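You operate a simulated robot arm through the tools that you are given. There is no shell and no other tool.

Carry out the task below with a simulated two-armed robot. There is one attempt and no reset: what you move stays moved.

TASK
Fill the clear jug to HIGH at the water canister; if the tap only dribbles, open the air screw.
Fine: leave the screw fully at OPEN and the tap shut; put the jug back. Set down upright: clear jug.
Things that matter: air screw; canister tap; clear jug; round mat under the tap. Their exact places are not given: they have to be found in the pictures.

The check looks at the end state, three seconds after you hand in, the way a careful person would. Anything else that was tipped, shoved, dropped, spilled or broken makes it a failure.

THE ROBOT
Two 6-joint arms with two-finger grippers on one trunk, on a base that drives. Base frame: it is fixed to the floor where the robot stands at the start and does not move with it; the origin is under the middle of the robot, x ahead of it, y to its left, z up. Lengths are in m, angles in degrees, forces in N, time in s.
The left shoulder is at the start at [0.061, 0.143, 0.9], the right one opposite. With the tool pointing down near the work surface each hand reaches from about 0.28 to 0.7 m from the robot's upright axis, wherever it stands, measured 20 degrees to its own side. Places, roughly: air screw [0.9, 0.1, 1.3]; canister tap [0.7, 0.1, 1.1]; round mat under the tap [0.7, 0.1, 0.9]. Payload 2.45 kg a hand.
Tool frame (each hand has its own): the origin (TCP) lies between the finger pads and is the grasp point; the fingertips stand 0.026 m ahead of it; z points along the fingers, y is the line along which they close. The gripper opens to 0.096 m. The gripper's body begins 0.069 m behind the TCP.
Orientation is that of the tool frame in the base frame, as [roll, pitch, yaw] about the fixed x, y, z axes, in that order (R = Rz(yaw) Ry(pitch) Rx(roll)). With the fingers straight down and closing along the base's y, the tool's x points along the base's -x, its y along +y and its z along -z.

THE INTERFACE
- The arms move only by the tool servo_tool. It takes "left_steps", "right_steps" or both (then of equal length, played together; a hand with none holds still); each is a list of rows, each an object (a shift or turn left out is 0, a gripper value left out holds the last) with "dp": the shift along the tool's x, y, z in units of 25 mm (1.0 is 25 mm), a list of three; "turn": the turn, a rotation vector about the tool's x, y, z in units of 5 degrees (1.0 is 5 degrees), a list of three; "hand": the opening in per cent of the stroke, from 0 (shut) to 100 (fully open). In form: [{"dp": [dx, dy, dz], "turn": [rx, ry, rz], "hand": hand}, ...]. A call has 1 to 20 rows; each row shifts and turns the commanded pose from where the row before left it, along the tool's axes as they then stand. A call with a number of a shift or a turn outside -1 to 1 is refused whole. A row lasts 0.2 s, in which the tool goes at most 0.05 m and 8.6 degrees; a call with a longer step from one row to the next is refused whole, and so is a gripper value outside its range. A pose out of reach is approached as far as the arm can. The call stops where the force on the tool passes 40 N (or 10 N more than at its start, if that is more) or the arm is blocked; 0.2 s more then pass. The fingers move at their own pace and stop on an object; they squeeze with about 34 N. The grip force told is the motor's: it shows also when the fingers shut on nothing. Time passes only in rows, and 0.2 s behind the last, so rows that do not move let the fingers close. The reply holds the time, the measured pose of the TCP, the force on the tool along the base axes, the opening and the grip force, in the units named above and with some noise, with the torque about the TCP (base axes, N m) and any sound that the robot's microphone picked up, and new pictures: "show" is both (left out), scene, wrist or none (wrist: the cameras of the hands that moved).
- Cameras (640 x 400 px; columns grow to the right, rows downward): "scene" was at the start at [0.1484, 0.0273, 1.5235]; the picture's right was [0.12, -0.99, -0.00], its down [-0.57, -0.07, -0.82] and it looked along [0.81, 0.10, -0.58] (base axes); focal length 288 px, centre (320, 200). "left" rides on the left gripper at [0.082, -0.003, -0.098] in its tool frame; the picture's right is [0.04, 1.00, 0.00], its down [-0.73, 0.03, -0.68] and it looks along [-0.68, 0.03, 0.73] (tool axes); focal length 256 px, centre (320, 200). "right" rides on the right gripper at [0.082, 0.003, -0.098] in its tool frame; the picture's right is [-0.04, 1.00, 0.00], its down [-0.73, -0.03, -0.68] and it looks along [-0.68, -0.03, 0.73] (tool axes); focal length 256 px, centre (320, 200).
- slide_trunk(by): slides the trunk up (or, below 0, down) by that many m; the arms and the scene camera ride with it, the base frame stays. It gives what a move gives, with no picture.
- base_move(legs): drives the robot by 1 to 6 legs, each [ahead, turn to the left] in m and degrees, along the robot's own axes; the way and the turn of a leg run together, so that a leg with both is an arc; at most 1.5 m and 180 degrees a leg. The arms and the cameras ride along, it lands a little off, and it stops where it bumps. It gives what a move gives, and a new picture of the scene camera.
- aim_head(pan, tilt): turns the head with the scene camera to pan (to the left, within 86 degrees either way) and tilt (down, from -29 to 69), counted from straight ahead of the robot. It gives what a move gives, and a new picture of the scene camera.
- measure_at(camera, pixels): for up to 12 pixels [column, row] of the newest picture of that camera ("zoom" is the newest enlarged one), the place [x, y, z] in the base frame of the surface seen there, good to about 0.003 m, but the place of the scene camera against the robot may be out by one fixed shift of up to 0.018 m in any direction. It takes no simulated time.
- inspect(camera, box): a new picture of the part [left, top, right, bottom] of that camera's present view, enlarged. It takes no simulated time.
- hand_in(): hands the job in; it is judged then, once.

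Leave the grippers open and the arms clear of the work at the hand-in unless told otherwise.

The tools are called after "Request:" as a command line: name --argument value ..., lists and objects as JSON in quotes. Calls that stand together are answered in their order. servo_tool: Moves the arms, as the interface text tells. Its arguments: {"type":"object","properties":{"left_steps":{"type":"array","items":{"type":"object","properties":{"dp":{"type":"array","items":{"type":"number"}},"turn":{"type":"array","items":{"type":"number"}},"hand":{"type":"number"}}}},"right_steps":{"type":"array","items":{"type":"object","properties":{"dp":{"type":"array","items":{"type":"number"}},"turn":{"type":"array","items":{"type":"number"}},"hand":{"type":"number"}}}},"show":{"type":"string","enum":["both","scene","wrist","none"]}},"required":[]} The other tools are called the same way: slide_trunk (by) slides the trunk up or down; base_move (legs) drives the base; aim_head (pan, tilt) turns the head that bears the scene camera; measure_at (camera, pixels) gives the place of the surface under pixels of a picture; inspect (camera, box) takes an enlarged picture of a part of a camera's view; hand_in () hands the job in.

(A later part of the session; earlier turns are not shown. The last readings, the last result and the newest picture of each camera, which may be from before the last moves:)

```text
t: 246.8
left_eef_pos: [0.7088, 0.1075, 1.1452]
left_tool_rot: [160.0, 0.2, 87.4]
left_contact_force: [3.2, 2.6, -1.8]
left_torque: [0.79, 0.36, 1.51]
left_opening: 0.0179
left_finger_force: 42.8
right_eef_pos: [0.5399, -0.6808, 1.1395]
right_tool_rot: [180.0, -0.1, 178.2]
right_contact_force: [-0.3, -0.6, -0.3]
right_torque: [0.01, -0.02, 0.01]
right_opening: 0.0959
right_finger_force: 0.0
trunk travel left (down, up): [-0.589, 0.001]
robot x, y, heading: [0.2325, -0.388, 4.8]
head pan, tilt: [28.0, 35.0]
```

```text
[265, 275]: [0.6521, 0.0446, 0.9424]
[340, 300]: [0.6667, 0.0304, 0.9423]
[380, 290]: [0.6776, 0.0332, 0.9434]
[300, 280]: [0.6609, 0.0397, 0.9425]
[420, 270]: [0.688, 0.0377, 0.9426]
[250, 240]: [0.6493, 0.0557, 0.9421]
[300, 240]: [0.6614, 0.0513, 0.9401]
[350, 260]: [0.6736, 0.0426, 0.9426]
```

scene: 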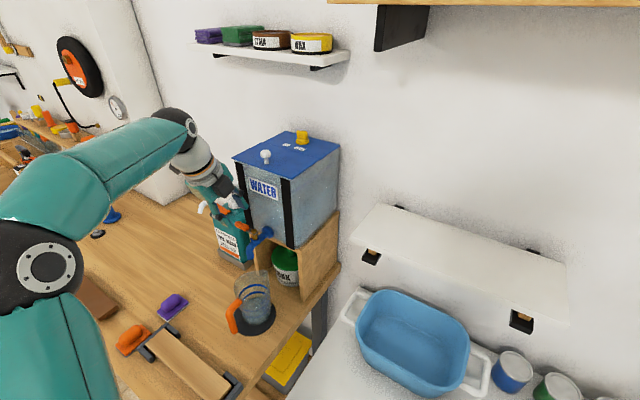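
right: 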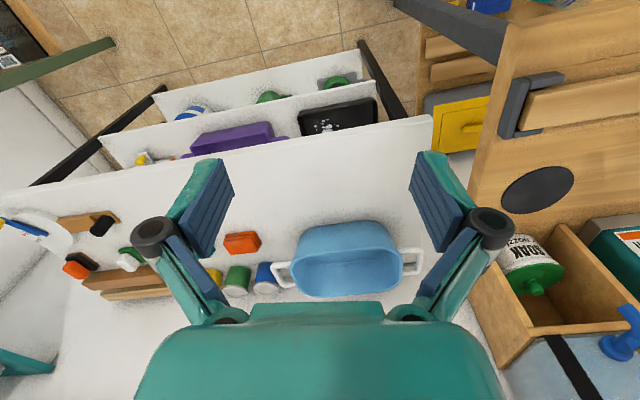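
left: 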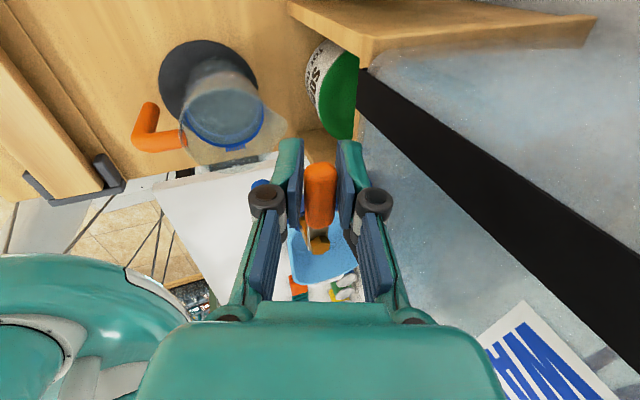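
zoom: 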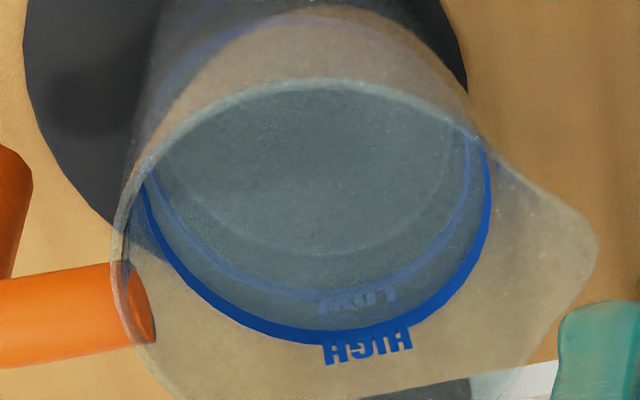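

Hardly any change; the surface is at the ring's lower edge still. I open again, hold 1 s, and shut.

Request:
servo_tool --left_steps '[{"dp": [-0.008, -0.1639, -0.0597], "turn": [0, 0.342, -0.94]}, {"dp": [-0.008, -0.1639, -0.0597], "turn": [0, 0.342, -0.94]}, {"dp": [-0.008, -0.1639, -0.0597], "turn": [0, 0.342, -0.94]}, {"dp": [-0.008, -0.1639, -0.0597], "turn": [0, 0.342, -0.94]}, {}, {}, {}, {}, {}, {"dp": [-0.008, 0.1639, 0.0597], "turn": [0, -0.342, 0.94]}, {"dp": [-0.008, 0.1639, 0.0597], "turn": [0, -0.342, 0.94]}, {"dp": [-0.008, 0.1639, 0.0597], "turn": [0, -0.342, 0.94]}, {"dp": [-0.008, 0.1639, 0.0597], "turn": [0, -0.342, 0.94]}]' --show "none"

Request:
inspect --camera "scene" --box '[230, 265, 295, 310]'

Request:
inspect --camera "left" --box '[175, 70, 275, 160]'

Request:
measure_at --camera "zoom" --pixels '[[265, 275], [340, 300], [380, 290], [300, 280], [420, 270], [250, 240], [300, 240], [350, 260], [340, 336], [300, 325]]'

```text
t: 249.6
left_eef_pos: [0.7085, 0.1062, 1.1444]
left_tool_rot: [160.1, 0.3, 87.4]
left_contact_force: [-2.1, -3.3, -3.1]
left_torque: [0.84, 0.32, 1.45]
left_opening: 0.0177
left_finger_force: 43.1
right_eef_pos: [0.5388, -0.6806, 1.1398]
right_tool_rot: [-179.9, 0.0, 178.2]
right_contact_force: [-0.2, 0.4, -0.3]
right_torque: [-0.04, -0.01, 0.0]
right_opening: 0.0964
right_finger_force: 0.1
trunk travel left (down, up): [-0.589, 0.001]
robot x, y, heading: [0.2361, -0.3871, 4.7]
head pan, tilt: [28.0, 35.0]
```

```text
8.89 times, centred on (262, 288) of scene
```

zoom: 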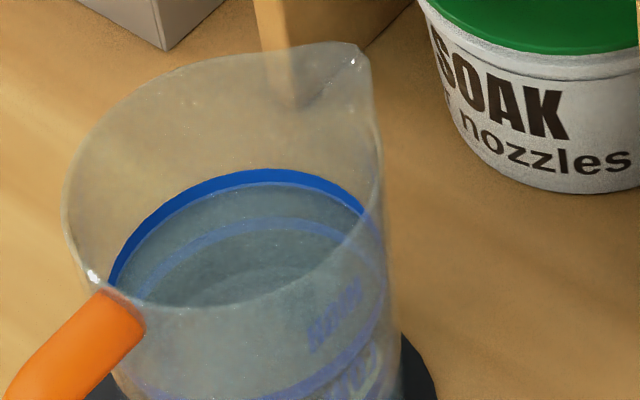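

```text
4.44 times, centred on (225, 115) of left
```

zoom: 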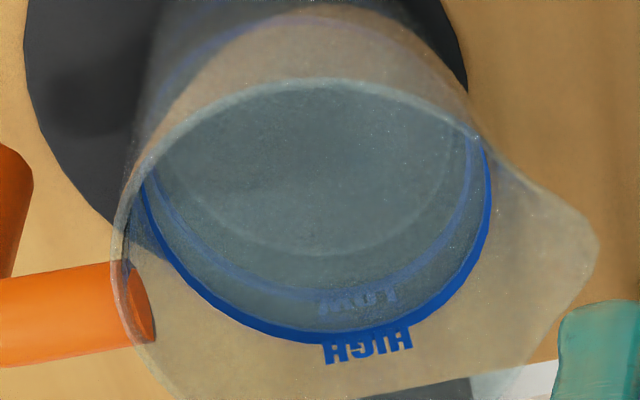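

```text
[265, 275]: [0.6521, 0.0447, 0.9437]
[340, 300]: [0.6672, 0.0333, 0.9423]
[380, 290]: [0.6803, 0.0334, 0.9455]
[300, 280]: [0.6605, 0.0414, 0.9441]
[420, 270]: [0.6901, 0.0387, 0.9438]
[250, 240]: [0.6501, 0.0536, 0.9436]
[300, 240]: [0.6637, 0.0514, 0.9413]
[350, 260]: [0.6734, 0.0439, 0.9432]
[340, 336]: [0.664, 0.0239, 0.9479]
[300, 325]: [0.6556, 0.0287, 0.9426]
```

The water now stands within the HIGH ring. The tap is shut and pressed. I release the lever, back off along the fingers and away, and check for drips and the screw.

Request:
servo_tool --left_steps '[{"hand": 45}, {"hand": 45}, {"hand": 45}, {"dp": [0, 0, -0.6]}, {"dp": [0, 0, -0.8]}, {"dp": [0, 0, -0.8]}, {"dp": [0, 0, -0.8]}, {"dp": [0, -0.83, -0.65]}, {"dp": [0, -0.83, -0.65]}, {"dp": [0, -0.83, -0.65]}, {"dp": [0, -0.83, -0.65]}, {"dp": [0, -0.83, -0.65]}, {"dp": [0, -0.83, -0.5]}]'

Request:
inspect --camera "scene" --box '[210, 110, 350, 340]'

Request:
inspect --camera "scene" --box '[220, 215, 300, 335]'

```text
t: 252.4
left_eef_pos: [0.5326, 0.113, 1.2612]
left_tool_rot: [159.9, 0.1, 87.3]
left_contact_force: [-0.3, -0.4, 0.3]
left_torque: [0.0, 0.0, -0.04]
left_opening: 0.043
left_finger_force: 0.1
right_eef_pos: [0.5378, -0.6819, 1.1415]
right_tool_rot: [179.8, 0.0, 178.2]
right_contact_force: [0.2, 0.5, 0.8]
right_torque: [-0.02, -0.04, 0.0]
right_opening: 0.0957
right_finger_force: 0.0
trunk travel left (down, up): [-0.589, 0.001]
robot x, y, heading: [0.2352, -0.3894, 4.9]
head pan, tilt: [28.0, 35.0]
```

scene: 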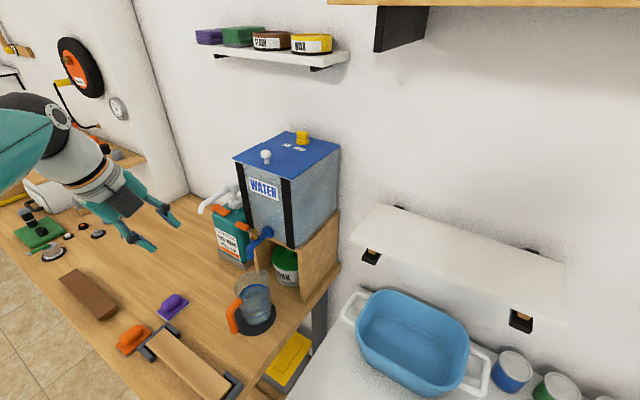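
left: 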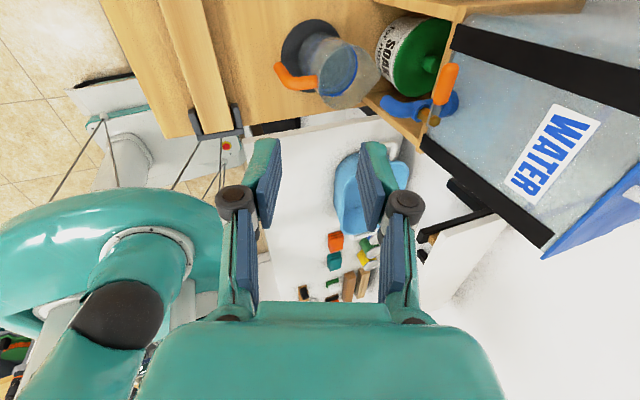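

```text
1.74 times, centred on (280, 225) of scene
```

zoom: 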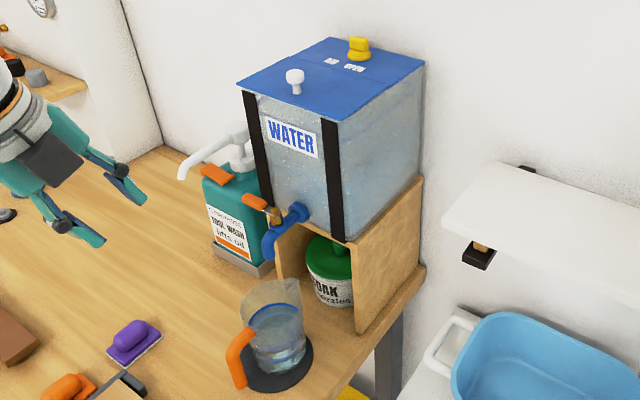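

```text
3.33 times, centred on (260, 275) of scene
```

zoom: 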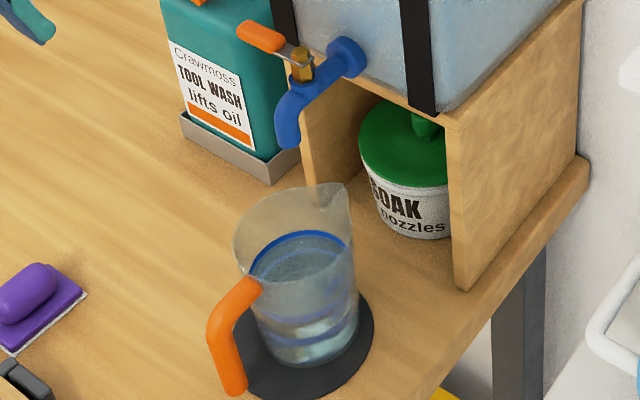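

The jug is filled to HIGH, the tap is shut with no drip. I check the screw closely from here, then compare with the ring at start.

Request:
inspect --camera "scene" --box '[275, 120, 335, 165]'

Request:
measure_at --camera "zoom" --pixels '[[230, 120], [300, 110], [350, 140], [260, 90], [330, 100], [290, 150], [240, 150], [340, 160]]'

```text
8.89 times, centred on (305, 142) of scene
```

zoom: 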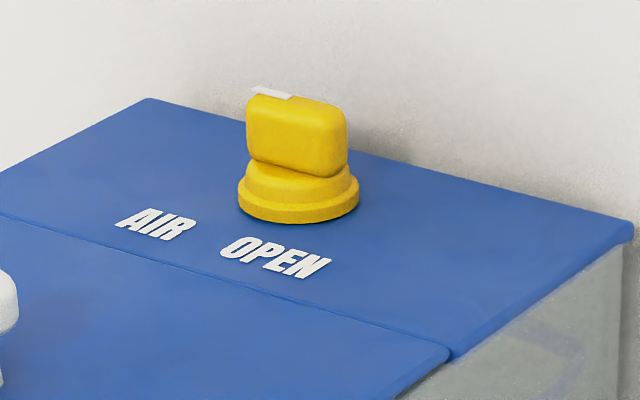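

```text
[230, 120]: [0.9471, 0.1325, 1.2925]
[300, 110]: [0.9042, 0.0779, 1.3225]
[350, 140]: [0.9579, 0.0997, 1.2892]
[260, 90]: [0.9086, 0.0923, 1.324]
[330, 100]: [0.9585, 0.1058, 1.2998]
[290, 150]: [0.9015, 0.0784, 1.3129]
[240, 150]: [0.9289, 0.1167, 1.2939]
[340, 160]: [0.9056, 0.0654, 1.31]
```

The screw stands at the end that gave good flow (pressed to its stop earlier). Now I turn the left hand upright to yaw 180 for the jug handle.

Request:
servo_tool --left_steps '[{"turn": [1, 0, 0]}, {"turn": [1, 0, 0]}, {"turn": [1, 0, 0]}, {"turn": [1, 0, 0]}, {"turn": [0, 0, -1]}, {"turn": [0, 0, -1]}, {"turn": [0, 0, -1]}, {"turn": [0, 0, -1]}, {"turn": [0, 0, -1]}, {"turn": [0, 0, -1]}, {"turn": [0, 0, -1]}, {"turn": [0, 0, -1]}, {"turn": [0, 0, -1]}, {"turn": [0, 0, -1]}, {"turn": [0, 0, -1]}, {"turn": [0, 0, -1]}, {"turn": [0, 0, -1]}, {"turn": [0, 0, -1]}, {"turn": [0, 0, -1]}, {"turn": [0, 0, -1]}]' --show "none"

Request:
base_move --legs '[[-0.16, 0], [0, -64], [-0.53, 0], [0, 57]]'

```text
t: 256.6
left_eef_pos: [0.5355, 0.1134, 1.2602]
left_tool_rot: [-179.9, 0.1, 167.5]
left_contact_force: [-0.3, 0.0, 0.3]
left_torque: [0.01, -0.03, 0.03]
left_opening: 0.0432
left_finger_force: 0.1
right_eef_pos: [0.5388, -0.6804, 1.1407]
right_tool_rot: [-179.9, 0.0, 178.2]
right_contact_force: [0.2, 0.0, 0.4]
right_torque: [0.0, -0.03, 0.01]
right_opening: 0.096
right_finger_force: 0.3
trunk travel left (down, up): [-0.589, 0.001]
robot x, y, heading: [0.2339, -0.3887, 4.7]
head pan, tilt: [28.0, 35.0]
```

```text
t: 261.8
left_eef_pos: [0.6416, -0.4301, 1.2623]
left_tool_rot: [179.9, 0.3, 103.0]
left_contact_force: [-0.3, 0.5, 1.0]
left_torque: [-0.03, -0.05, 0.02]
left_opening: 0.043
left_finger_force: 0.2
right_eef_pos: [-0.0728, -0.7786, 1.1432]
right_tool_rot: [179.8, 0.1, 113.9]
right_contact_force: [-0.6, 0.7, 0.4]
right_torque: [-0.05, -0.07, 0.03]
right_opening: 0.0962
right_finger_force: 0.0
trunk travel left (down, up): [-0.589, 0.001]
robot x, y, heading: [0.084, -0.3668, -57.7]
head pan, tilt: [28.0, 35.0]
stopped in leg 3: the robot was blocked; the commanded pose is now the measured one
```

scene: 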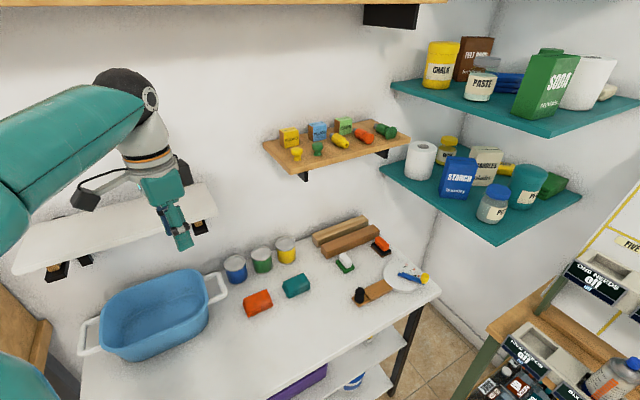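

Blocked again on reversing. I look toward the robot's left to see what touches (arm or base).

Request:
aim_head --pan 80 --tilt 50

Request:
aim_head --pan 60 --tilt 69

```text
t: 263.0
left_eef_pos: [0.6454, -0.4344, 1.2605]
left_tool_rot: [-179.9, 0.1, 103.0]
left_contact_force: [0.3, 1.1, -0.2]
left_torque: [-0.04, 0.02, -0.03]
left_opening: 0.0431
left_finger_force: 0.1
right_eef_pos: [-0.0707, -0.7813, 1.1413]
right_tool_rot: [179.8, -0.1, 114.0]
right_contact_force: [0.6, 0.3, 0.0]
right_torque: [0.01, 0.0, 0.0]
right_opening: 0.096
right_finger_force: 0.1
trunk travel left (down, up): [-0.589, 0.001]
robot x, y, heading: [0.0883, -0.3653, -57.4]
head pan, tilt: [80.0, 50.0]
```

scene: 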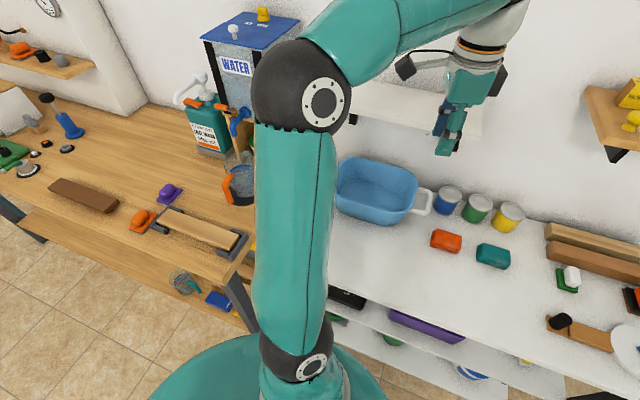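

```text
t: 263.9
left_eef_pos: [0.6446, -0.4326, 1.2601]
left_tool_rot: [-179.9, 0.0, 103.0]
left_contact_force: [0.1, -0.4, -0.3]
left_torque: [0.03, 0.01, -0.02]
left_opening: 0.0431
left_finger_force: 0.0
right_eef_pos: [-0.0708, -0.7804, 1.1406]
right_tool_rot: [180.0, 0.0, 113.9]
right_contact_force: [-0.3, -0.5, 0.3]
right_torque: [-0.01, 0.01, -0.02]
right_opening: 0.096
right_finger_force: 0.1
trunk travel left (down, up): [-0.589, 0.001]
robot x, y, heading: [0.0804, -0.3671, -57.6]
head pan, tilt: [60.0, 68.8]
```

scene: 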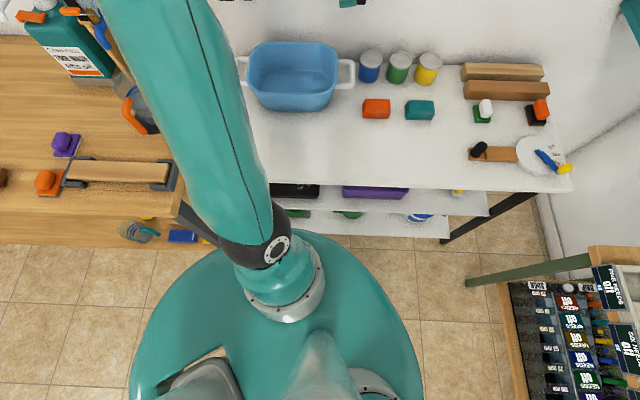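

I measure the torso's edge nearest to the bench leg and the white table.

Request:
measure_at --camera "scene" --pixels '[[300, 236], [340, 236], [200, 270], [170, 300], [140, 350], [395, 290], [190, 215], [205, 235], [300, 222], [250, 240], [300, 190], [215, 260]]'

```text
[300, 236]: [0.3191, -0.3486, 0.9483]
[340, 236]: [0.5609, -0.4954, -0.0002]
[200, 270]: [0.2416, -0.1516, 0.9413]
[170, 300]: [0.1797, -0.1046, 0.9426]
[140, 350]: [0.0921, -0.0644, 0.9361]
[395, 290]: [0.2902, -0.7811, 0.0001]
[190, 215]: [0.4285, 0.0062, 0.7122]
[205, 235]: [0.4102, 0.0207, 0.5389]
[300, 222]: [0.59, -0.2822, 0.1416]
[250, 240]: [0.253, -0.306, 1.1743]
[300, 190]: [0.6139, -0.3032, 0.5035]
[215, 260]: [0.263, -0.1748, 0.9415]
```

Nothing is clearly in contact. As before, I turn left a little and then reverse, which worked last time.

Request:
base_move --legs '[[0, 8], [-0.2, 0]]'

```text
t: 266.1
left_eef_pos: [0.515, -0.1996, 1.2611]
left_tool_rot: [-180.0, 0.1, 110.6]
left_contact_force: [-1.0, 0.0, -0.7]
left_torque: [0.04, -0.03, 0.0]
left_opening: 0.0433
left_finger_force: 0.1
right_eef_pos: [-0.1457, -0.6393, 1.141]
right_tool_rot: [179.9, 0.0, 121.6]
right_contact_force: [-0.3, -0.1, -0.6]
right_torque: [-0.03, 0.0, -0.02]
right_opening: 0.0962
right_finger_force: 0.0
trunk travel left (down, up): [-0.589, 0.001]
robot x, y, heading: [-0.0499, -0.2079, -50.2]
head pan, tilt: [60.0, 68.8]
```

scene: 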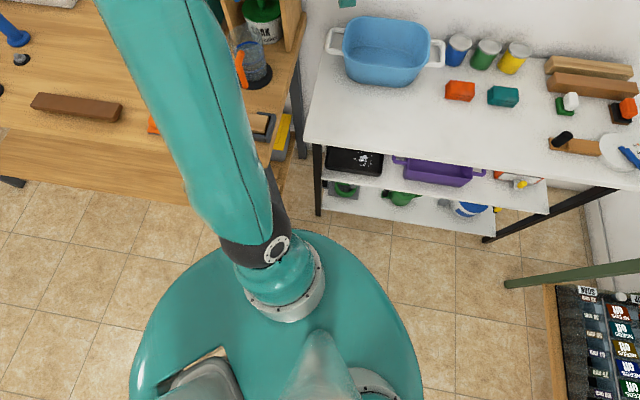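

Now reverse 0.35, turn left 52°, and drive 0.35 ahead to the bench front.

Request:
base_move --legs '[[-0.35, 0], [0, 52], [0.35, 0]]'

Request:
aim_head --pan 5 --tilt 42

```text
t: 272.9
left_eef_pos: [0.4226, 0.5066, 1.2606]
left_tool_rot: [-179.9, 0.2, 161.2]
left_contact_force: [-0.7, 0.1, 0.1]
left_torque: [0.04, -0.01, 0.05]
left_opening: 0.0434
left_finger_force: 0.0
right_eef_pos: [0.3399, -0.2841, 1.1421]
right_tool_rot: [179.9, -0.1, 171.9]
right_contact_force: [0.2, 0.7, -0.1]
right_torque: [0.01, -0.01, -0.01]
right_opening: 0.096
right_finger_force: 0.0
trunk travel left (down, up): [-0.589, 0.001]
robot x, y, heading: [0.0705, 0.0598, 0.6]
head pan, tilt: [60.0, 68.8]
```

scene: 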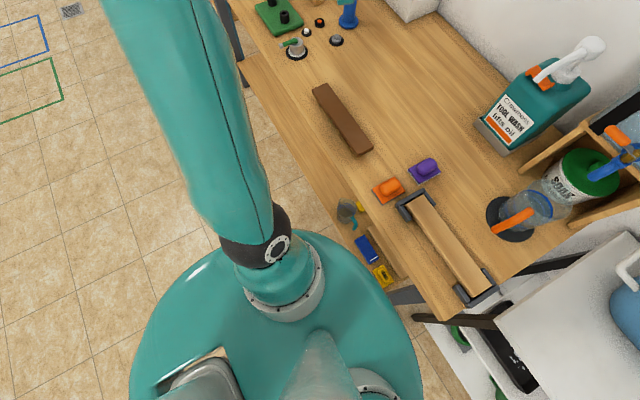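

```text
t: 274.1
left_eef_pos: [0.4213, 0.506, 1.2609]
left_tool_rot: [-179.9, 0.2, 161.2]
left_contact_force: [-0.1, -0.1, 0.2]
left_torque: [0.0, 0.01, 0.01]
left_opening: 0.0432
left_finger_force: 0.1
right_eef_pos: [0.3399, -0.2845, 1.1417]
right_tool_rot: [179.9, 0.0, 172.0]
right_contact_force: [-0.2, 0.0, 0.6]
right_torque: [0.01, 0.01, 0.02]
right_opening: 0.096
right_finger_force: 0.0
trunk travel left (down, up): [-0.589, 0.001]
robot x, y, heading: [0.0648, 0.0541, 0.6]
head pan, tilt: [5.0, 42.0]
```

scene: 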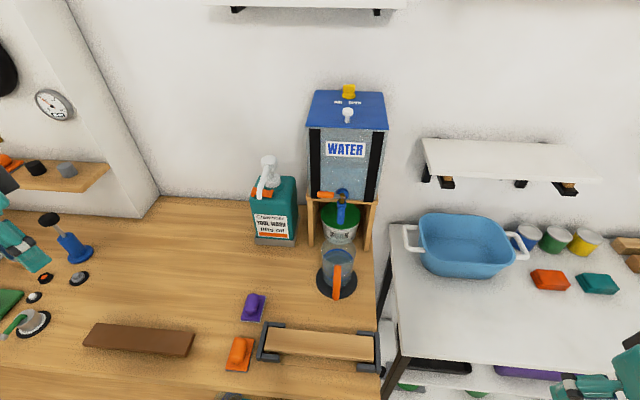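

I'm at the bench front; everything stands as it should. I square the left hand to yaw 180 and move it toward the jug.

Request:
servo_tool --left_steps '[{"turn": [0, 0, -0.94]}, {"turn": [0, 0, -0.94]}, {"turn": [0, 0, -0.94]}, {"turn": [0, 0, -0.94]}, {"dp": [-0.1, -1, 0.2]}, {"dp": [-0.1, -1, 0.2]}, {"dp": [-0.1, -1, 0.2]}, {"dp": [-0.1, -1, 0.2]}, {"dp": [-0.1, -1, 0.2]}, {"dp": [-0.1, -1, 0.2]}, {"dp": [-0.1, -1, 0.2]}, {"dp": [-0.2, -1, 0.2]}, {"dp": [-0.2, -1, 0.2]}, {"dp": [-0.2, -1, 0.2]}, {"dp": [-0.2, -1, 0.2]}, {"dp": [-0.2, -1, 0.2]}, {"dp": [-0.3, -1, 0.2]}, {"dp": [-0.3, -1, 0.2]}, {"dp": [-0.3, -1, 0.2]}, {"dp": [-0.3, -1, 0.2]}]'

```text
t: 278.3
left_eef_pos: [0.4956, 0.1052, 1.1832]
left_tool_rot: [-179.9, 0.1, -179.9]
left_contact_force: [1.0, 0.0, -0.8]
left_torque: [0.02, 0.02, -0.01]
left_opening: 0.0431
left_finger_force: 0.0
right_eef_pos: [0.3408, -0.2844, 1.1403]
right_tool_rot: [179.9, -0.1, 172.0]
right_contact_force: [0.2, 0.0, 0.0]
right_torque: [0.05, 0.0, 0.01]
right_opening: 0.0956
right_finger_force: 0.0
trunk travel left (down, up): [-0.589, 0.001]
robot x, y, heading: [0.0727, 0.0581, 0.4]
head pan, tilt: [5.0, 42.0]
```

scene: 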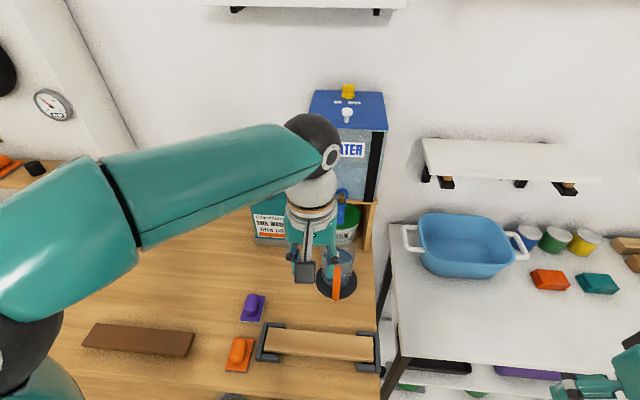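
left: 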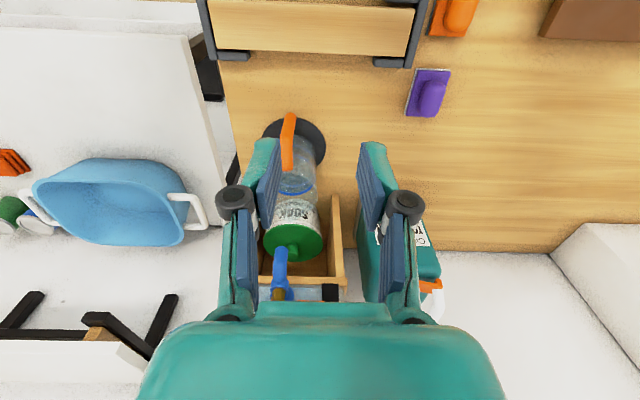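

I move in front of the handle and go down to grasp height, fingers either side of the bar's line.

Request:
servo_tool --left_steps '[{"dp": [-0.525, -0.57, 0.5]}, {"dp": [-0.525, -0.57, 0.5]}, {"dp": [-0.525, -0.57, 0.5]}, {"dp": [0, 0, 1]}, {"dp": [0, 0, 1]}, {"dp": [0, 0, 1]}, {"dp": [0, 0, 1]}, {"dp": [0, 0, 1]}, {"dp": [0, 0, 1]}, {"dp": [0, 0, 1]}, {"dp": [0, 0, 0.9]}]'

Request:
measure_at --camera "left" --pixels '[[320, 160], [320, 180], [320, 200], [318, 220]]'

```text
t: 280.7
left_eef_pos: [0.5357, 0.0654, 0.9449]
left_tool_rot: [-179.9, 0.1, 180.0]
left_contact_force: [-0.4, 1.2, 0.8]
left_torque: [0.0, 0.02, 0.0]
left_opening: 0.0433
left_finger_force: 0.1
right_eef_pos: [0.3404, -0.2842, 1.1415]
right_tool_rot: [179.9, -0.1, 172.0]
right_contact_force: [-0.5, 0.6, -0.2]
right_torque: [0.01, 0.03, -0.01]
right_opening: 0.0959
right_finger_force: 0.1
trunk travel left (down, up): [-0.589, 0.001]
robot x, y, heading: [0.0712, 0.0604, 0.6]
head pan, tilt: [5.0, 42.0]
```

scene: 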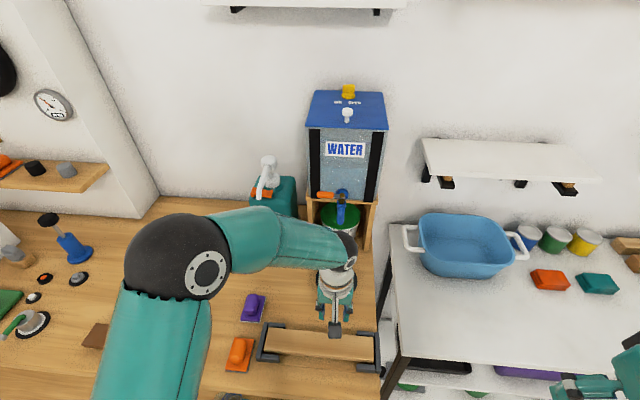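
left: 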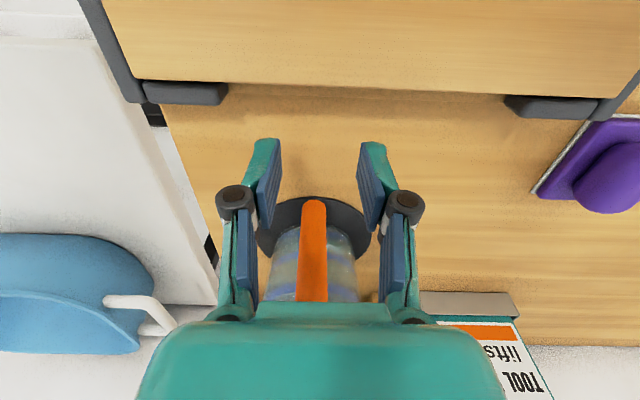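

```text
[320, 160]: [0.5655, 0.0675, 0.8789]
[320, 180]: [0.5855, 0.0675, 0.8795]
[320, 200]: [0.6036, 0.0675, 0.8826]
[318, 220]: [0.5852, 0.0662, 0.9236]
```

The handle is 3 mm right of centre. I correct and slide forward 53 mm around the bar, then grip.

Request:
servo_tool --left_steps '[{"dp": [-0.6, -0.06, -0.03]}, {"dp": [-0.6, -0.06, -0.03]}, {"dp": [-0.6, 0, -0.03]}, {"dp": [-0.35, 0, 0]}, {}]'

Request:
inspect --camera "left" --box '[220, 110, 420, 310]'

```text
t: 281.9
left_eef_pos: [0.5884, 0.0605, 0.9496]
left_tool_rot: [-179.9, 0.0, -180.0]
left_contact_force: [-0.4, 0.9, 0.2]
left_torque: [0.0, -0.03, -0.03]
left_opening: 0.0432
left_finger_force: 0.0
right_eef_pos: [0.3402, -0.2837, 1.1409]
right_tool_rot: [179.9, -0.1, 172.0]
right_contact_force: [-0.3, 0.2, 0.1]
right_torque: [0.01, 0.01, -0.07]
right_opening: 0.0959
right_finger_force: 0.1
trunk travel left (down, up): [-0.589, 0.001]
robot x, y, heading: [0.0672, 0.0568, 0.7]
head pan, tilt: [5.0, 42.0]
```

scene: 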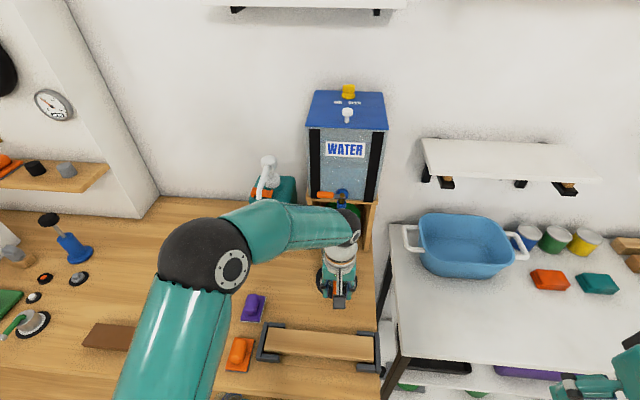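
left: 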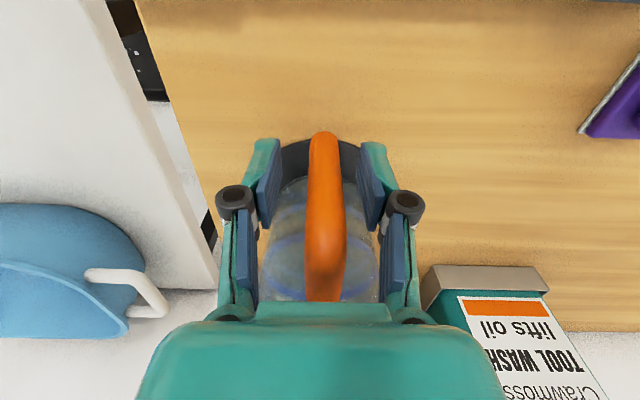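

```text
2.00 times, centred on (320, 210) of left
```

zoom: 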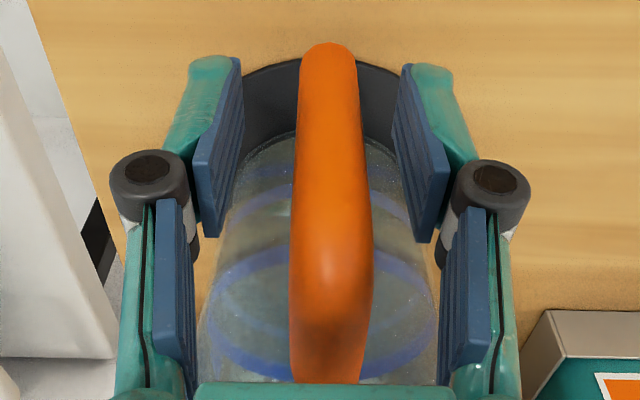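

Nearly centred; I shift 2.5 mm left, down 3 mm, and close on the handle.

Request:
servo_tool --left_steps '[{"dp": [0, 0.1, 0.12]}, {"hand": 0}, {"hand": 0}, {"hand": 0}, {"hand": 0}, {"hand": 0}]' --show "none"

Request:
inspect --camera "left" --box '[220, 110, 420, 310]'

```text
t: 283.3
left_eef_pos: [0.5893, 0.0623, 0.9463]
left_tool_rot: [-179.9, 0.1, 179.9]
left_contact_force: [0.4, -0.3, 0.0]
left_torque: [-0.01, -0.05, -0.03]
left_opening: 0.0169
left_finger_force: 34.2
right_eef_pos: [0.34, -0.2847, 1.1403]
right_tool_rot: [179.9, -0.2, 172.0]
right_contact_force: [-0.4, 0.6, -0.1]
right_torque: [0.01, 0.01, -0.03]
right_opening: 0.0961
right_finger_force: 0.0
trunk travel left (down, up): [-0.589, 0.001]
robot x, y, heading: [0.0729, 0.0581, 0.7]
head pan, tilt: [5.0, 42.0]
```

```text
2.00 times, centred on (320, 210) of left
```

zoom: 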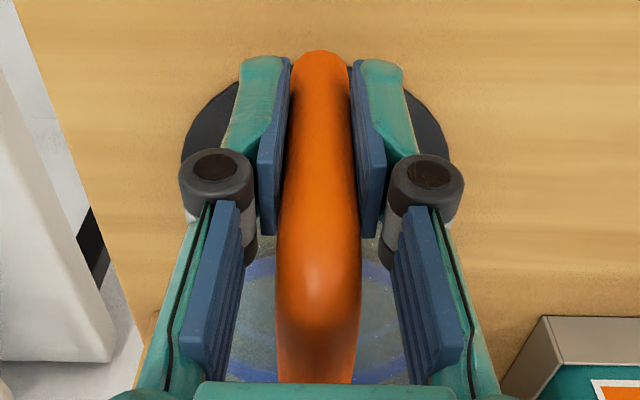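

Firm grip. I lift 15 mm gently, staying below the tap, and check that the jug hangs level.

Request:
servo_tool --left_steps '[{"dp": [0, 0, -0.1]}, {"dp": [0, 0, -0.2]}, {"dp": [0, 0, -0.2]}, {"dp": [0, 0, -0.1]}]'

Request:
inspect --camera "scene" --box '[290, 220, 390, 320]'

```text
t: 284.3
left_eef_pos: [0.5896, 0.0635, 0.9609]
left_tool_rot: [-179.8, 0.1, 180.0]
left_contact_force: [-0.1, 0.0, -3.3]
left_torque: [-0.01, 0.23, -0.05]
left_opening: 0.0166
left_finger_force: 34.0
right_eef_pos: [0.3421, -0.2841, 1.1422]
right_tool_rot: [179.8, -0.1, 172.0]
right_contact_force: [0.2, -0.6, -0.7]
right_torque: [-0.01, -0.01, -0.02]
right_opening: 0.0961
right_finger_force: 0.0
trunk travel left (down, up): [-0.589, 0.001]
robot x, y, heading: [0.0705, 0.0544, 0.4]
head pan, tilt: [5.0, 42.0]
```

scene: 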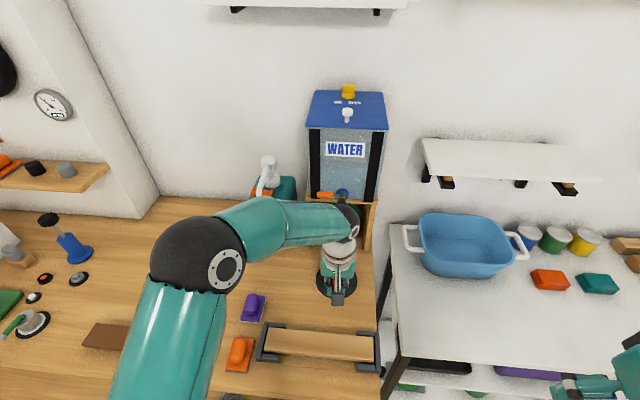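
left: 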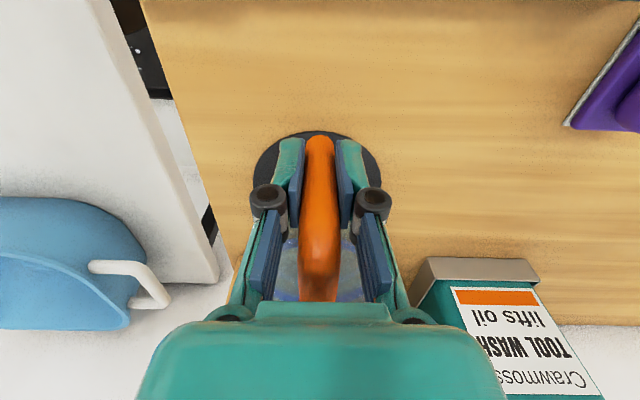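

```text
4.00 times, centred on (340, 270) of scene
```

zoom: 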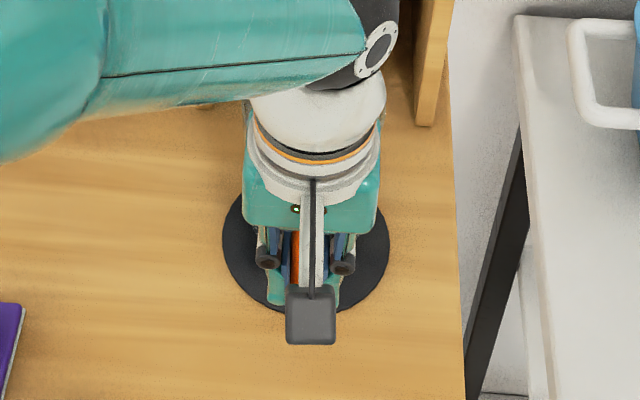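

It hangs steady (about 3.3 N). I draw it slowly back from under the tap, rising a little.

Request:
servo_tool --left_steps '[{"dp": [0.15, 0, 0]}, {"dp": [0.3, 0, 0]}, {"dp": [0.4, 0, -0.05]}, {"dp": [0.4, 0, -0.15]}, {"dp": [0.4, 0, -0.25]}, {"dp": [0.4, 0, -0.3]}, {"dp": [0.4, 0, -0.3]}, {"dp": [0.4, 0, -0.3]}, {"dp": [0.4, 0, -0.3]}, {"dp": [0.25, 0, -0.25]}, {"dp": [0.1, 0, -0.1]}]'

Request:
inspect --camera "scene" --box '[290, 200, 390, 340]'

```text
t: 286.7
left_eef_pos: [0.4978, 0.0629, 1.0126]
left_tool_rot: [-179.9, 0.2, -179.9]
left_contact_force: [0.1, 0.1, -4.6]
left_torque: [0.03, 0.24, -0.01]
left_opening: 0.0168
left_finger_force: 33.8
right_eef_pos: [0.3405, -0.2841, 1.1418]
right_tool_rot: [179.8, -0.1, 172.0]
right_contact_force: [0.8, 0.7, -0.6]
right_torque: [-0.01, -0.01, -0.01]
right_opening: 0.0959
right_finger_force: 0.0
trunk travel left (down, up): [-0.589, 0.001]
robot x, y, heading: [0.0671, 0.0596, 0.7]
head pan, tilt: [5.0, 42.0]
```

scene: 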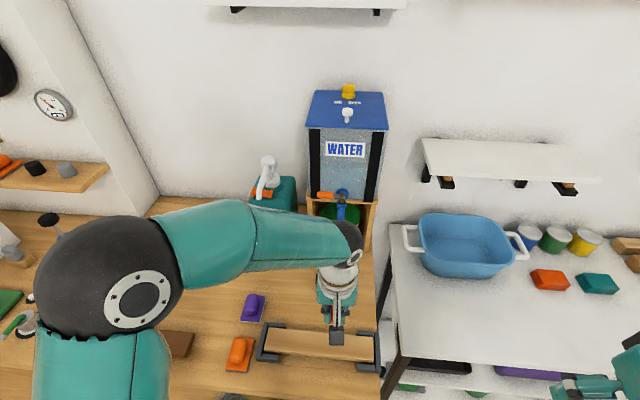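
left: 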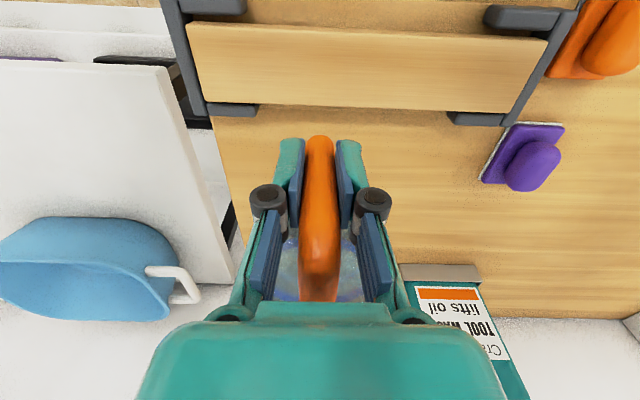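

```text
2.86 times, centred on (340, 270) of scene
```

zoom: 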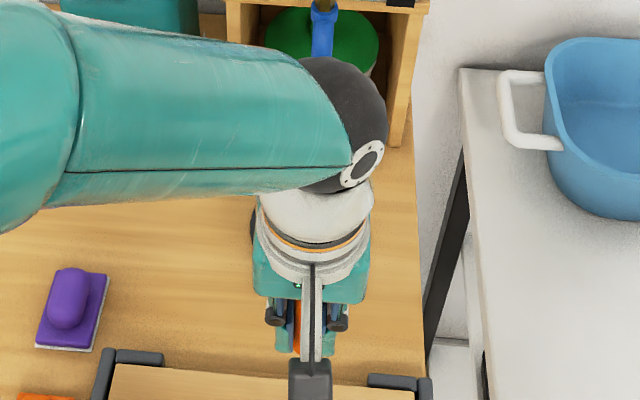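

Out from under the tap. I raise 1 cm and turn the jug back 90° (handle toward the right) at a gentle pace.

Request:
servo_tool --left_steps '[{"dp": [0, 0, -0.2], "turn": [0, 0, -0.4]}, {"dp": [0, 0, -0.2], "turn": [0, 0, -0.8]}, {"turn": [0, 0, -1]}, {"turn": [0, 0, -1]}, {"turn": [0, 0, -1]}, {"turn": [0, 0, -1]}, {"turn": [0, 0, -1]}, {"turn": [0, 0, -1]}, {"turn": [0, 0, -1]}, {"turn": [0, 0, -1]}, {"turn": [0, 0, -1]}, {"turn": [0, 0, -1]}, {"turn": [0, 0, -1]}, {"turn": [0, 0, -1]}, {"turn": [0, 0, -1]}, {"turn": [0, 0, -1]}, {"turn": [0, 0, -1]}, {"turn": [0, 0, -1]}, {"turn": [0, 0, -0.5]}, {"turn": [0, 0, -0.3]}]'

Request:
inspect --camera "scene" --box '[240, 240, 380, 360]'

```text
t: 290.9
left_eef_pos: [0.4981, 0.0644, 1.0213]
left_tool_rot: [-179.8, -0.2, -90.0]
left_contact_force: [-0.3, -0.4, -3.2]
left_torque: [-0.23, -0.02, 0.0]
left_opening: 0.0167
left_finger_force: 34.0
right_eef_pos: [0.3412, -0.2845, 1.1422]
right_tool_rot: [179.9, -0.1, 171.9]
right_contact_force: [0.1, -0.9, 1.1]
right_torque: [0.01, -0.01, -0.04]
right_opening: 0.0959
right_finger_force: 0.1
trunk travel left (down, up): [-0.589, 0.001]
robot x, y, heading: [0.0674, 0.0578, 0.7]
head pan, tilt: [5.0, 42.0]
```

scene: 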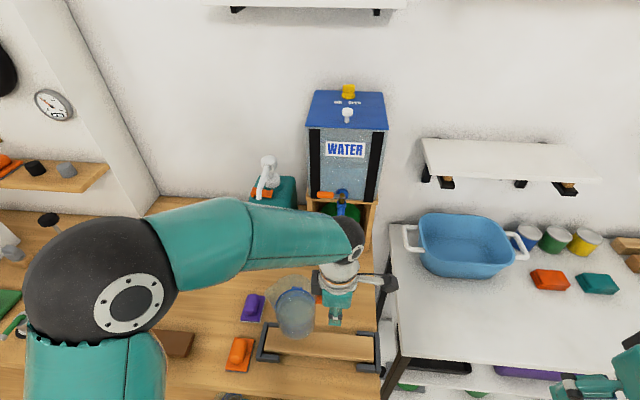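
left: 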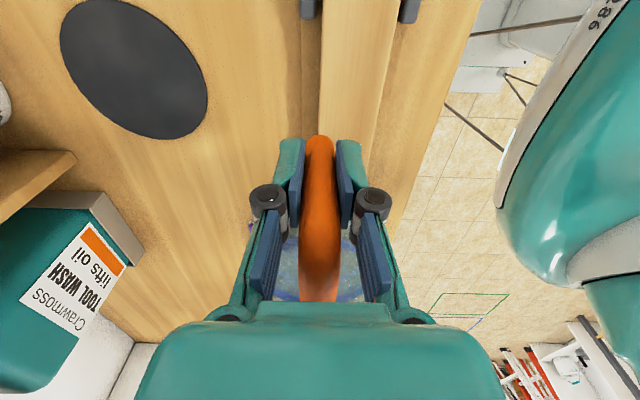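

```text
3.33 times, centred on (310, 300) of scene
```

zoom: 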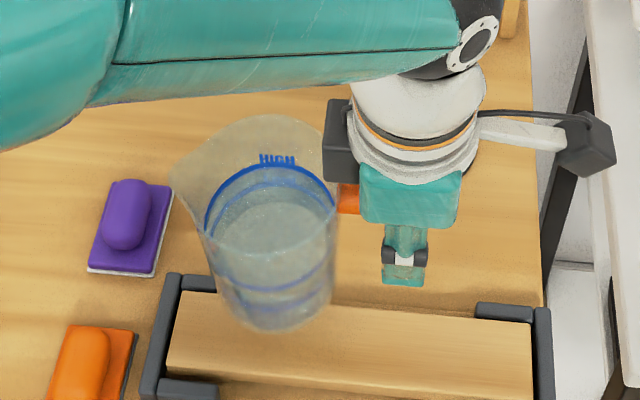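

The jug is level with the water at HIGH. I carry it over to its original spot at (0.568, 0.378) handle, staying high.

Request:
servo_tool --left_steps '[{"dp": [-0.3, -0.067, 0]}, {"dp": [-0.5, -0.11, 0]}, {"dp": [-0.7, -0.156, 0]}, {"dp": [-0.7, -0.156, 0]}, {"dp": [-0.7, -0.156, 0]}, {"dp": [-0.7, -0.156, 0]}, {"dp": [-0.7, -0.156, 0]}, {"dp": [-0.7, -0.156, 0]}, {"dp": [-0.7, -0.156, 0]}, {"dp": [-0.7, -0.156, 0]}, {"dp": [-0.7, -0.156, 0]}, {"dp": [-0.7, -0.156, 0]}, {"dp": [-0.7, -0.156, 0]}, {"dp": [-0.7, -0.156, 0]}, {"dp": [-0.7, -0.156, 0]}, {"dp": [-0.7, -0.156, 0]}, {"dp": [-0.7, -0.156, 0]}, {"dp": [-0.7, -0.156, 0]}, {"dp": [-0.36, -0.08, 0]}, {"dp": [-0.2, -0.045, 0]}]'

Request:
aim_head --pan 25 --tilt 45

Request:
inspect --camera "scene" --box '[160, 160, 340, 320]'

```text
t: 295.1
left_eef_pos: [0.5698, 0.3767, 1.0211]
left_tool_rot: [-179.9, -0.2, -90.0]
left_contact_force: [-0.2, 0.1, -3.2]
left_torque: [-0.25, 0.07, 0.0]
left_opening: 0.0168
left_finger_force: 33.9
right_eef_pos: [0.3401, -0.284, 1.1404]
right_tool_rot: [179.9, -0.1, 172.0]
right_contact_force: [0.9, 0.0, -0.8]
right_torque: [0.0, 0.02, 0.02]
right_opening: 0.0959
right_finger_force: 0.0
trunk travel left (down, up): [-0.589, 0.001]
robot x, y, heading: [0.0657, 0.0593, 0.3]
head pan, tilt: [5.0, 42.0]
```

scene: 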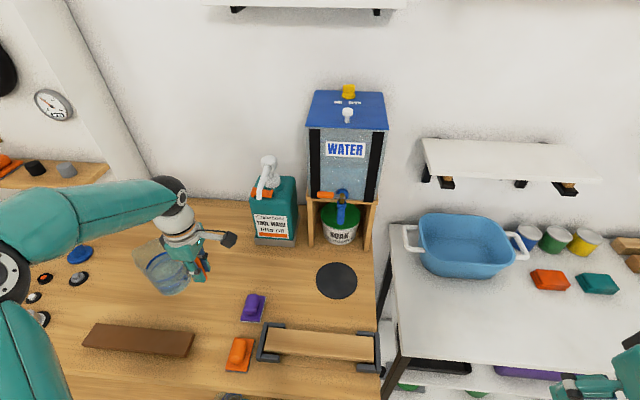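
left: 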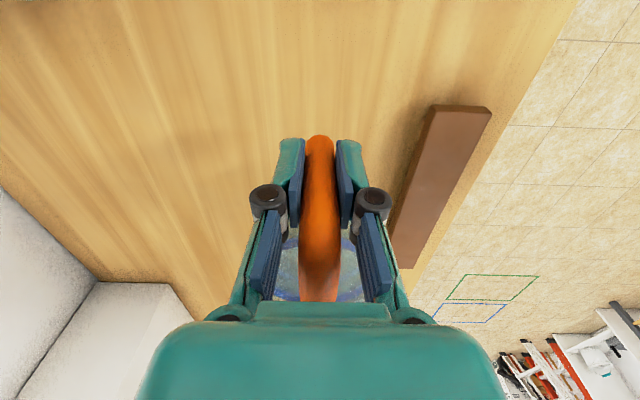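

```text
t: 296.0
left_eef_pos: [0.5691, 0.3771, 1.0196]
left_tool_rot: [-179.9, -0.1, -90.0]
left_contact_force: [0.2, 0.1, -3.8]
left_torque: [-0.25, -0.02, -0.01]
left_opening: 0.0167
left_finger_force: 34.1
right_eef_pos: [0.341, -0.2831, 1.142]
right_tool_rot: [179.9, -0.1, 172.0]
right_contact_force: [-0.1, -0.9, -0.3]
right_torque: [-0.04, 0.0, -0.01]
right_opening: 0.096
right_finger_force: 0.0
trunk travel left (down, up): [-0.589, 0.001]
robot x, y, heading: [0.0697, 0.059, 0.3]
head pan, tilt: [25.0, 45.0]
```

scene: 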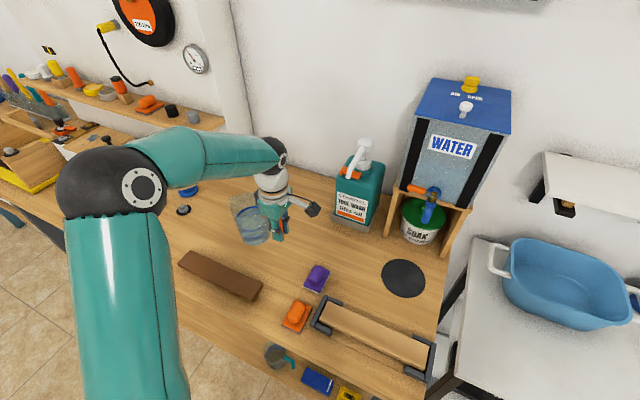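

```text
2.50 times, centred on (250, 240) of scene
```

zoom: 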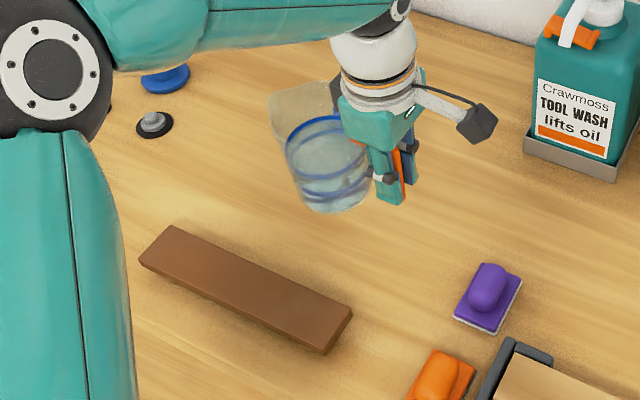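

The mat is dry and the jug hangs right over its starting place. I lower it, slowing near the bench.

Request:
servo_tool --left_steps '[{"dp": [0, 0, 0.25]}, {"dp": [0, 0, 0.4]}, {"dp": [0, 0, 0.4]}, {"dp": [0, 0, 0.4]}, {"dp": [0, 0, 0.4]}, {"dp": [0, 0, 0.4]}, {"dp": [0, 0, 0.3]}, {"dp": [0, 0, 0.2]}, {"dp": [0, 0, 0.08]}]' --show "none"

Request:
servo_tool --left_steps '[{"dp": [0, 0, 0.04]}]' --show "none"

```text
t: 298.0
left_eef_pos: [0.5688, 0.3776, 0.9497]
left_tool_rot: [-179.9, -0.1, -90.0]
left_contact_force: [1.0, -0.3, -3.5]
left_torque: [-0.23, 0.0, -0.04]
left_opening: 0.0167
left_finger_force: 33.9
right_eef_pos: [0.34, -0.2836, 1.1423]
right_tool_rot: [179.8, 0.0, 172.0]
right_contact_force: [0.2, 0.5, 0.3]
right_torque: [-0.02, 0.0, 0.0]
right_opening: 0.0961
right_finger_force: 0.0
trunk travel left (down, up): [-0.589, 0.001]
robot x, y, heading: [0.0705, 0.0559, 0.6]
head pan, tilt: [25.0, 45.0]
```

```text
t: 298.4
left_eef_pos: [0.5695, 0.3754, 0.9488]
left_tool_rot: [-179.9, -0.2, -89.8]
left_contact_force: [-0.8, 0.5, -3.9]
left_torque: [-0.27, 0.0, 0.02]
left_opening: 0.0168
left_finger_force: 33.7
right_eef_pos: [0.3402, -0.2838, 1.1416]
right_tool_rot: [179.9, -0.1, 172.1]
right_contact_force: [-0.9, 0.2, -0.1]
right_torque: [-0.01, 0.01, 0.0]
right_opening: 0.0958
right_finger_force: 0.0
trunk travel left (down, up): [-0.589, 0.001]
robot x, y, heading: [0.0693, 0.0592, 0.3]
head pan, tilt: [25.0, 45.0]
```

Still hanging at z 0.949; I step down 1.5 mm at a time.

Request:
servo_tool --left_steps '[{"dp": [0, 0, 0.06]}, {"dp": [0, 0, 0.06]}]' --show "none"

Request:
servo_tool --left_steps '[{"dp": [0, 0, 0.04]}]' --show "none"

```text
t: 299.0
left_eef_pos: [0.5696, 0.3767, 0.9476]
left_tool_rot: [-180.0, -0.1, -89.9]
left_contact_force: [0.1, 1.1, -3.7]
left_torque: [-0.25, -0.02, 0.0]
left_opening: 0.0168
left_finger_force: 34.2
right_eef_pos: [0.3403, -0.2839, 1.143]
right_tool_rot: [179.9, -0.1, 171.9]
right_contact_force: [0.3, 0.4, 0.3]
right_torque: [-0.05, 0.01, -0.02]
right_opening: 0.0961
right_finger_force: 0.1
trunk travel left (down, up): [-0.589, 0.001]
robot x, y, heading: [0.0673, 0.0577, 0.4]
head pan, tilt: [25.0, 45.0]
```

```text
t: 299.4
left_eef_pos: [0.5676, 0.377, 0.9467]
left_tool_rot: [-179.9, 0.0, -90.0]
left_contact_force: [0.3, -0.2, 0.4]
left_torque: [0.34, 0.05, -0.04]
left_opening: 0.017
left_finger_force: 34.6
right_eef_pos: [0.3406, -0.2834, 1.1417]
right_tool_rot: [179.9, 0.0, 172.0]
right_contact_force: [-0.4, 0.4, 0.0]
right_torque: [0.03, 0.0, 0.0]
right_opening: 0.0962
right_finger_force: 0.0
trunk travel left (down, up): [-0.589, 0.001]
robot x, y, heading: [0.0646, 0.0583, 0.7]
head pan, tilt: [25.0, 45.0]
```

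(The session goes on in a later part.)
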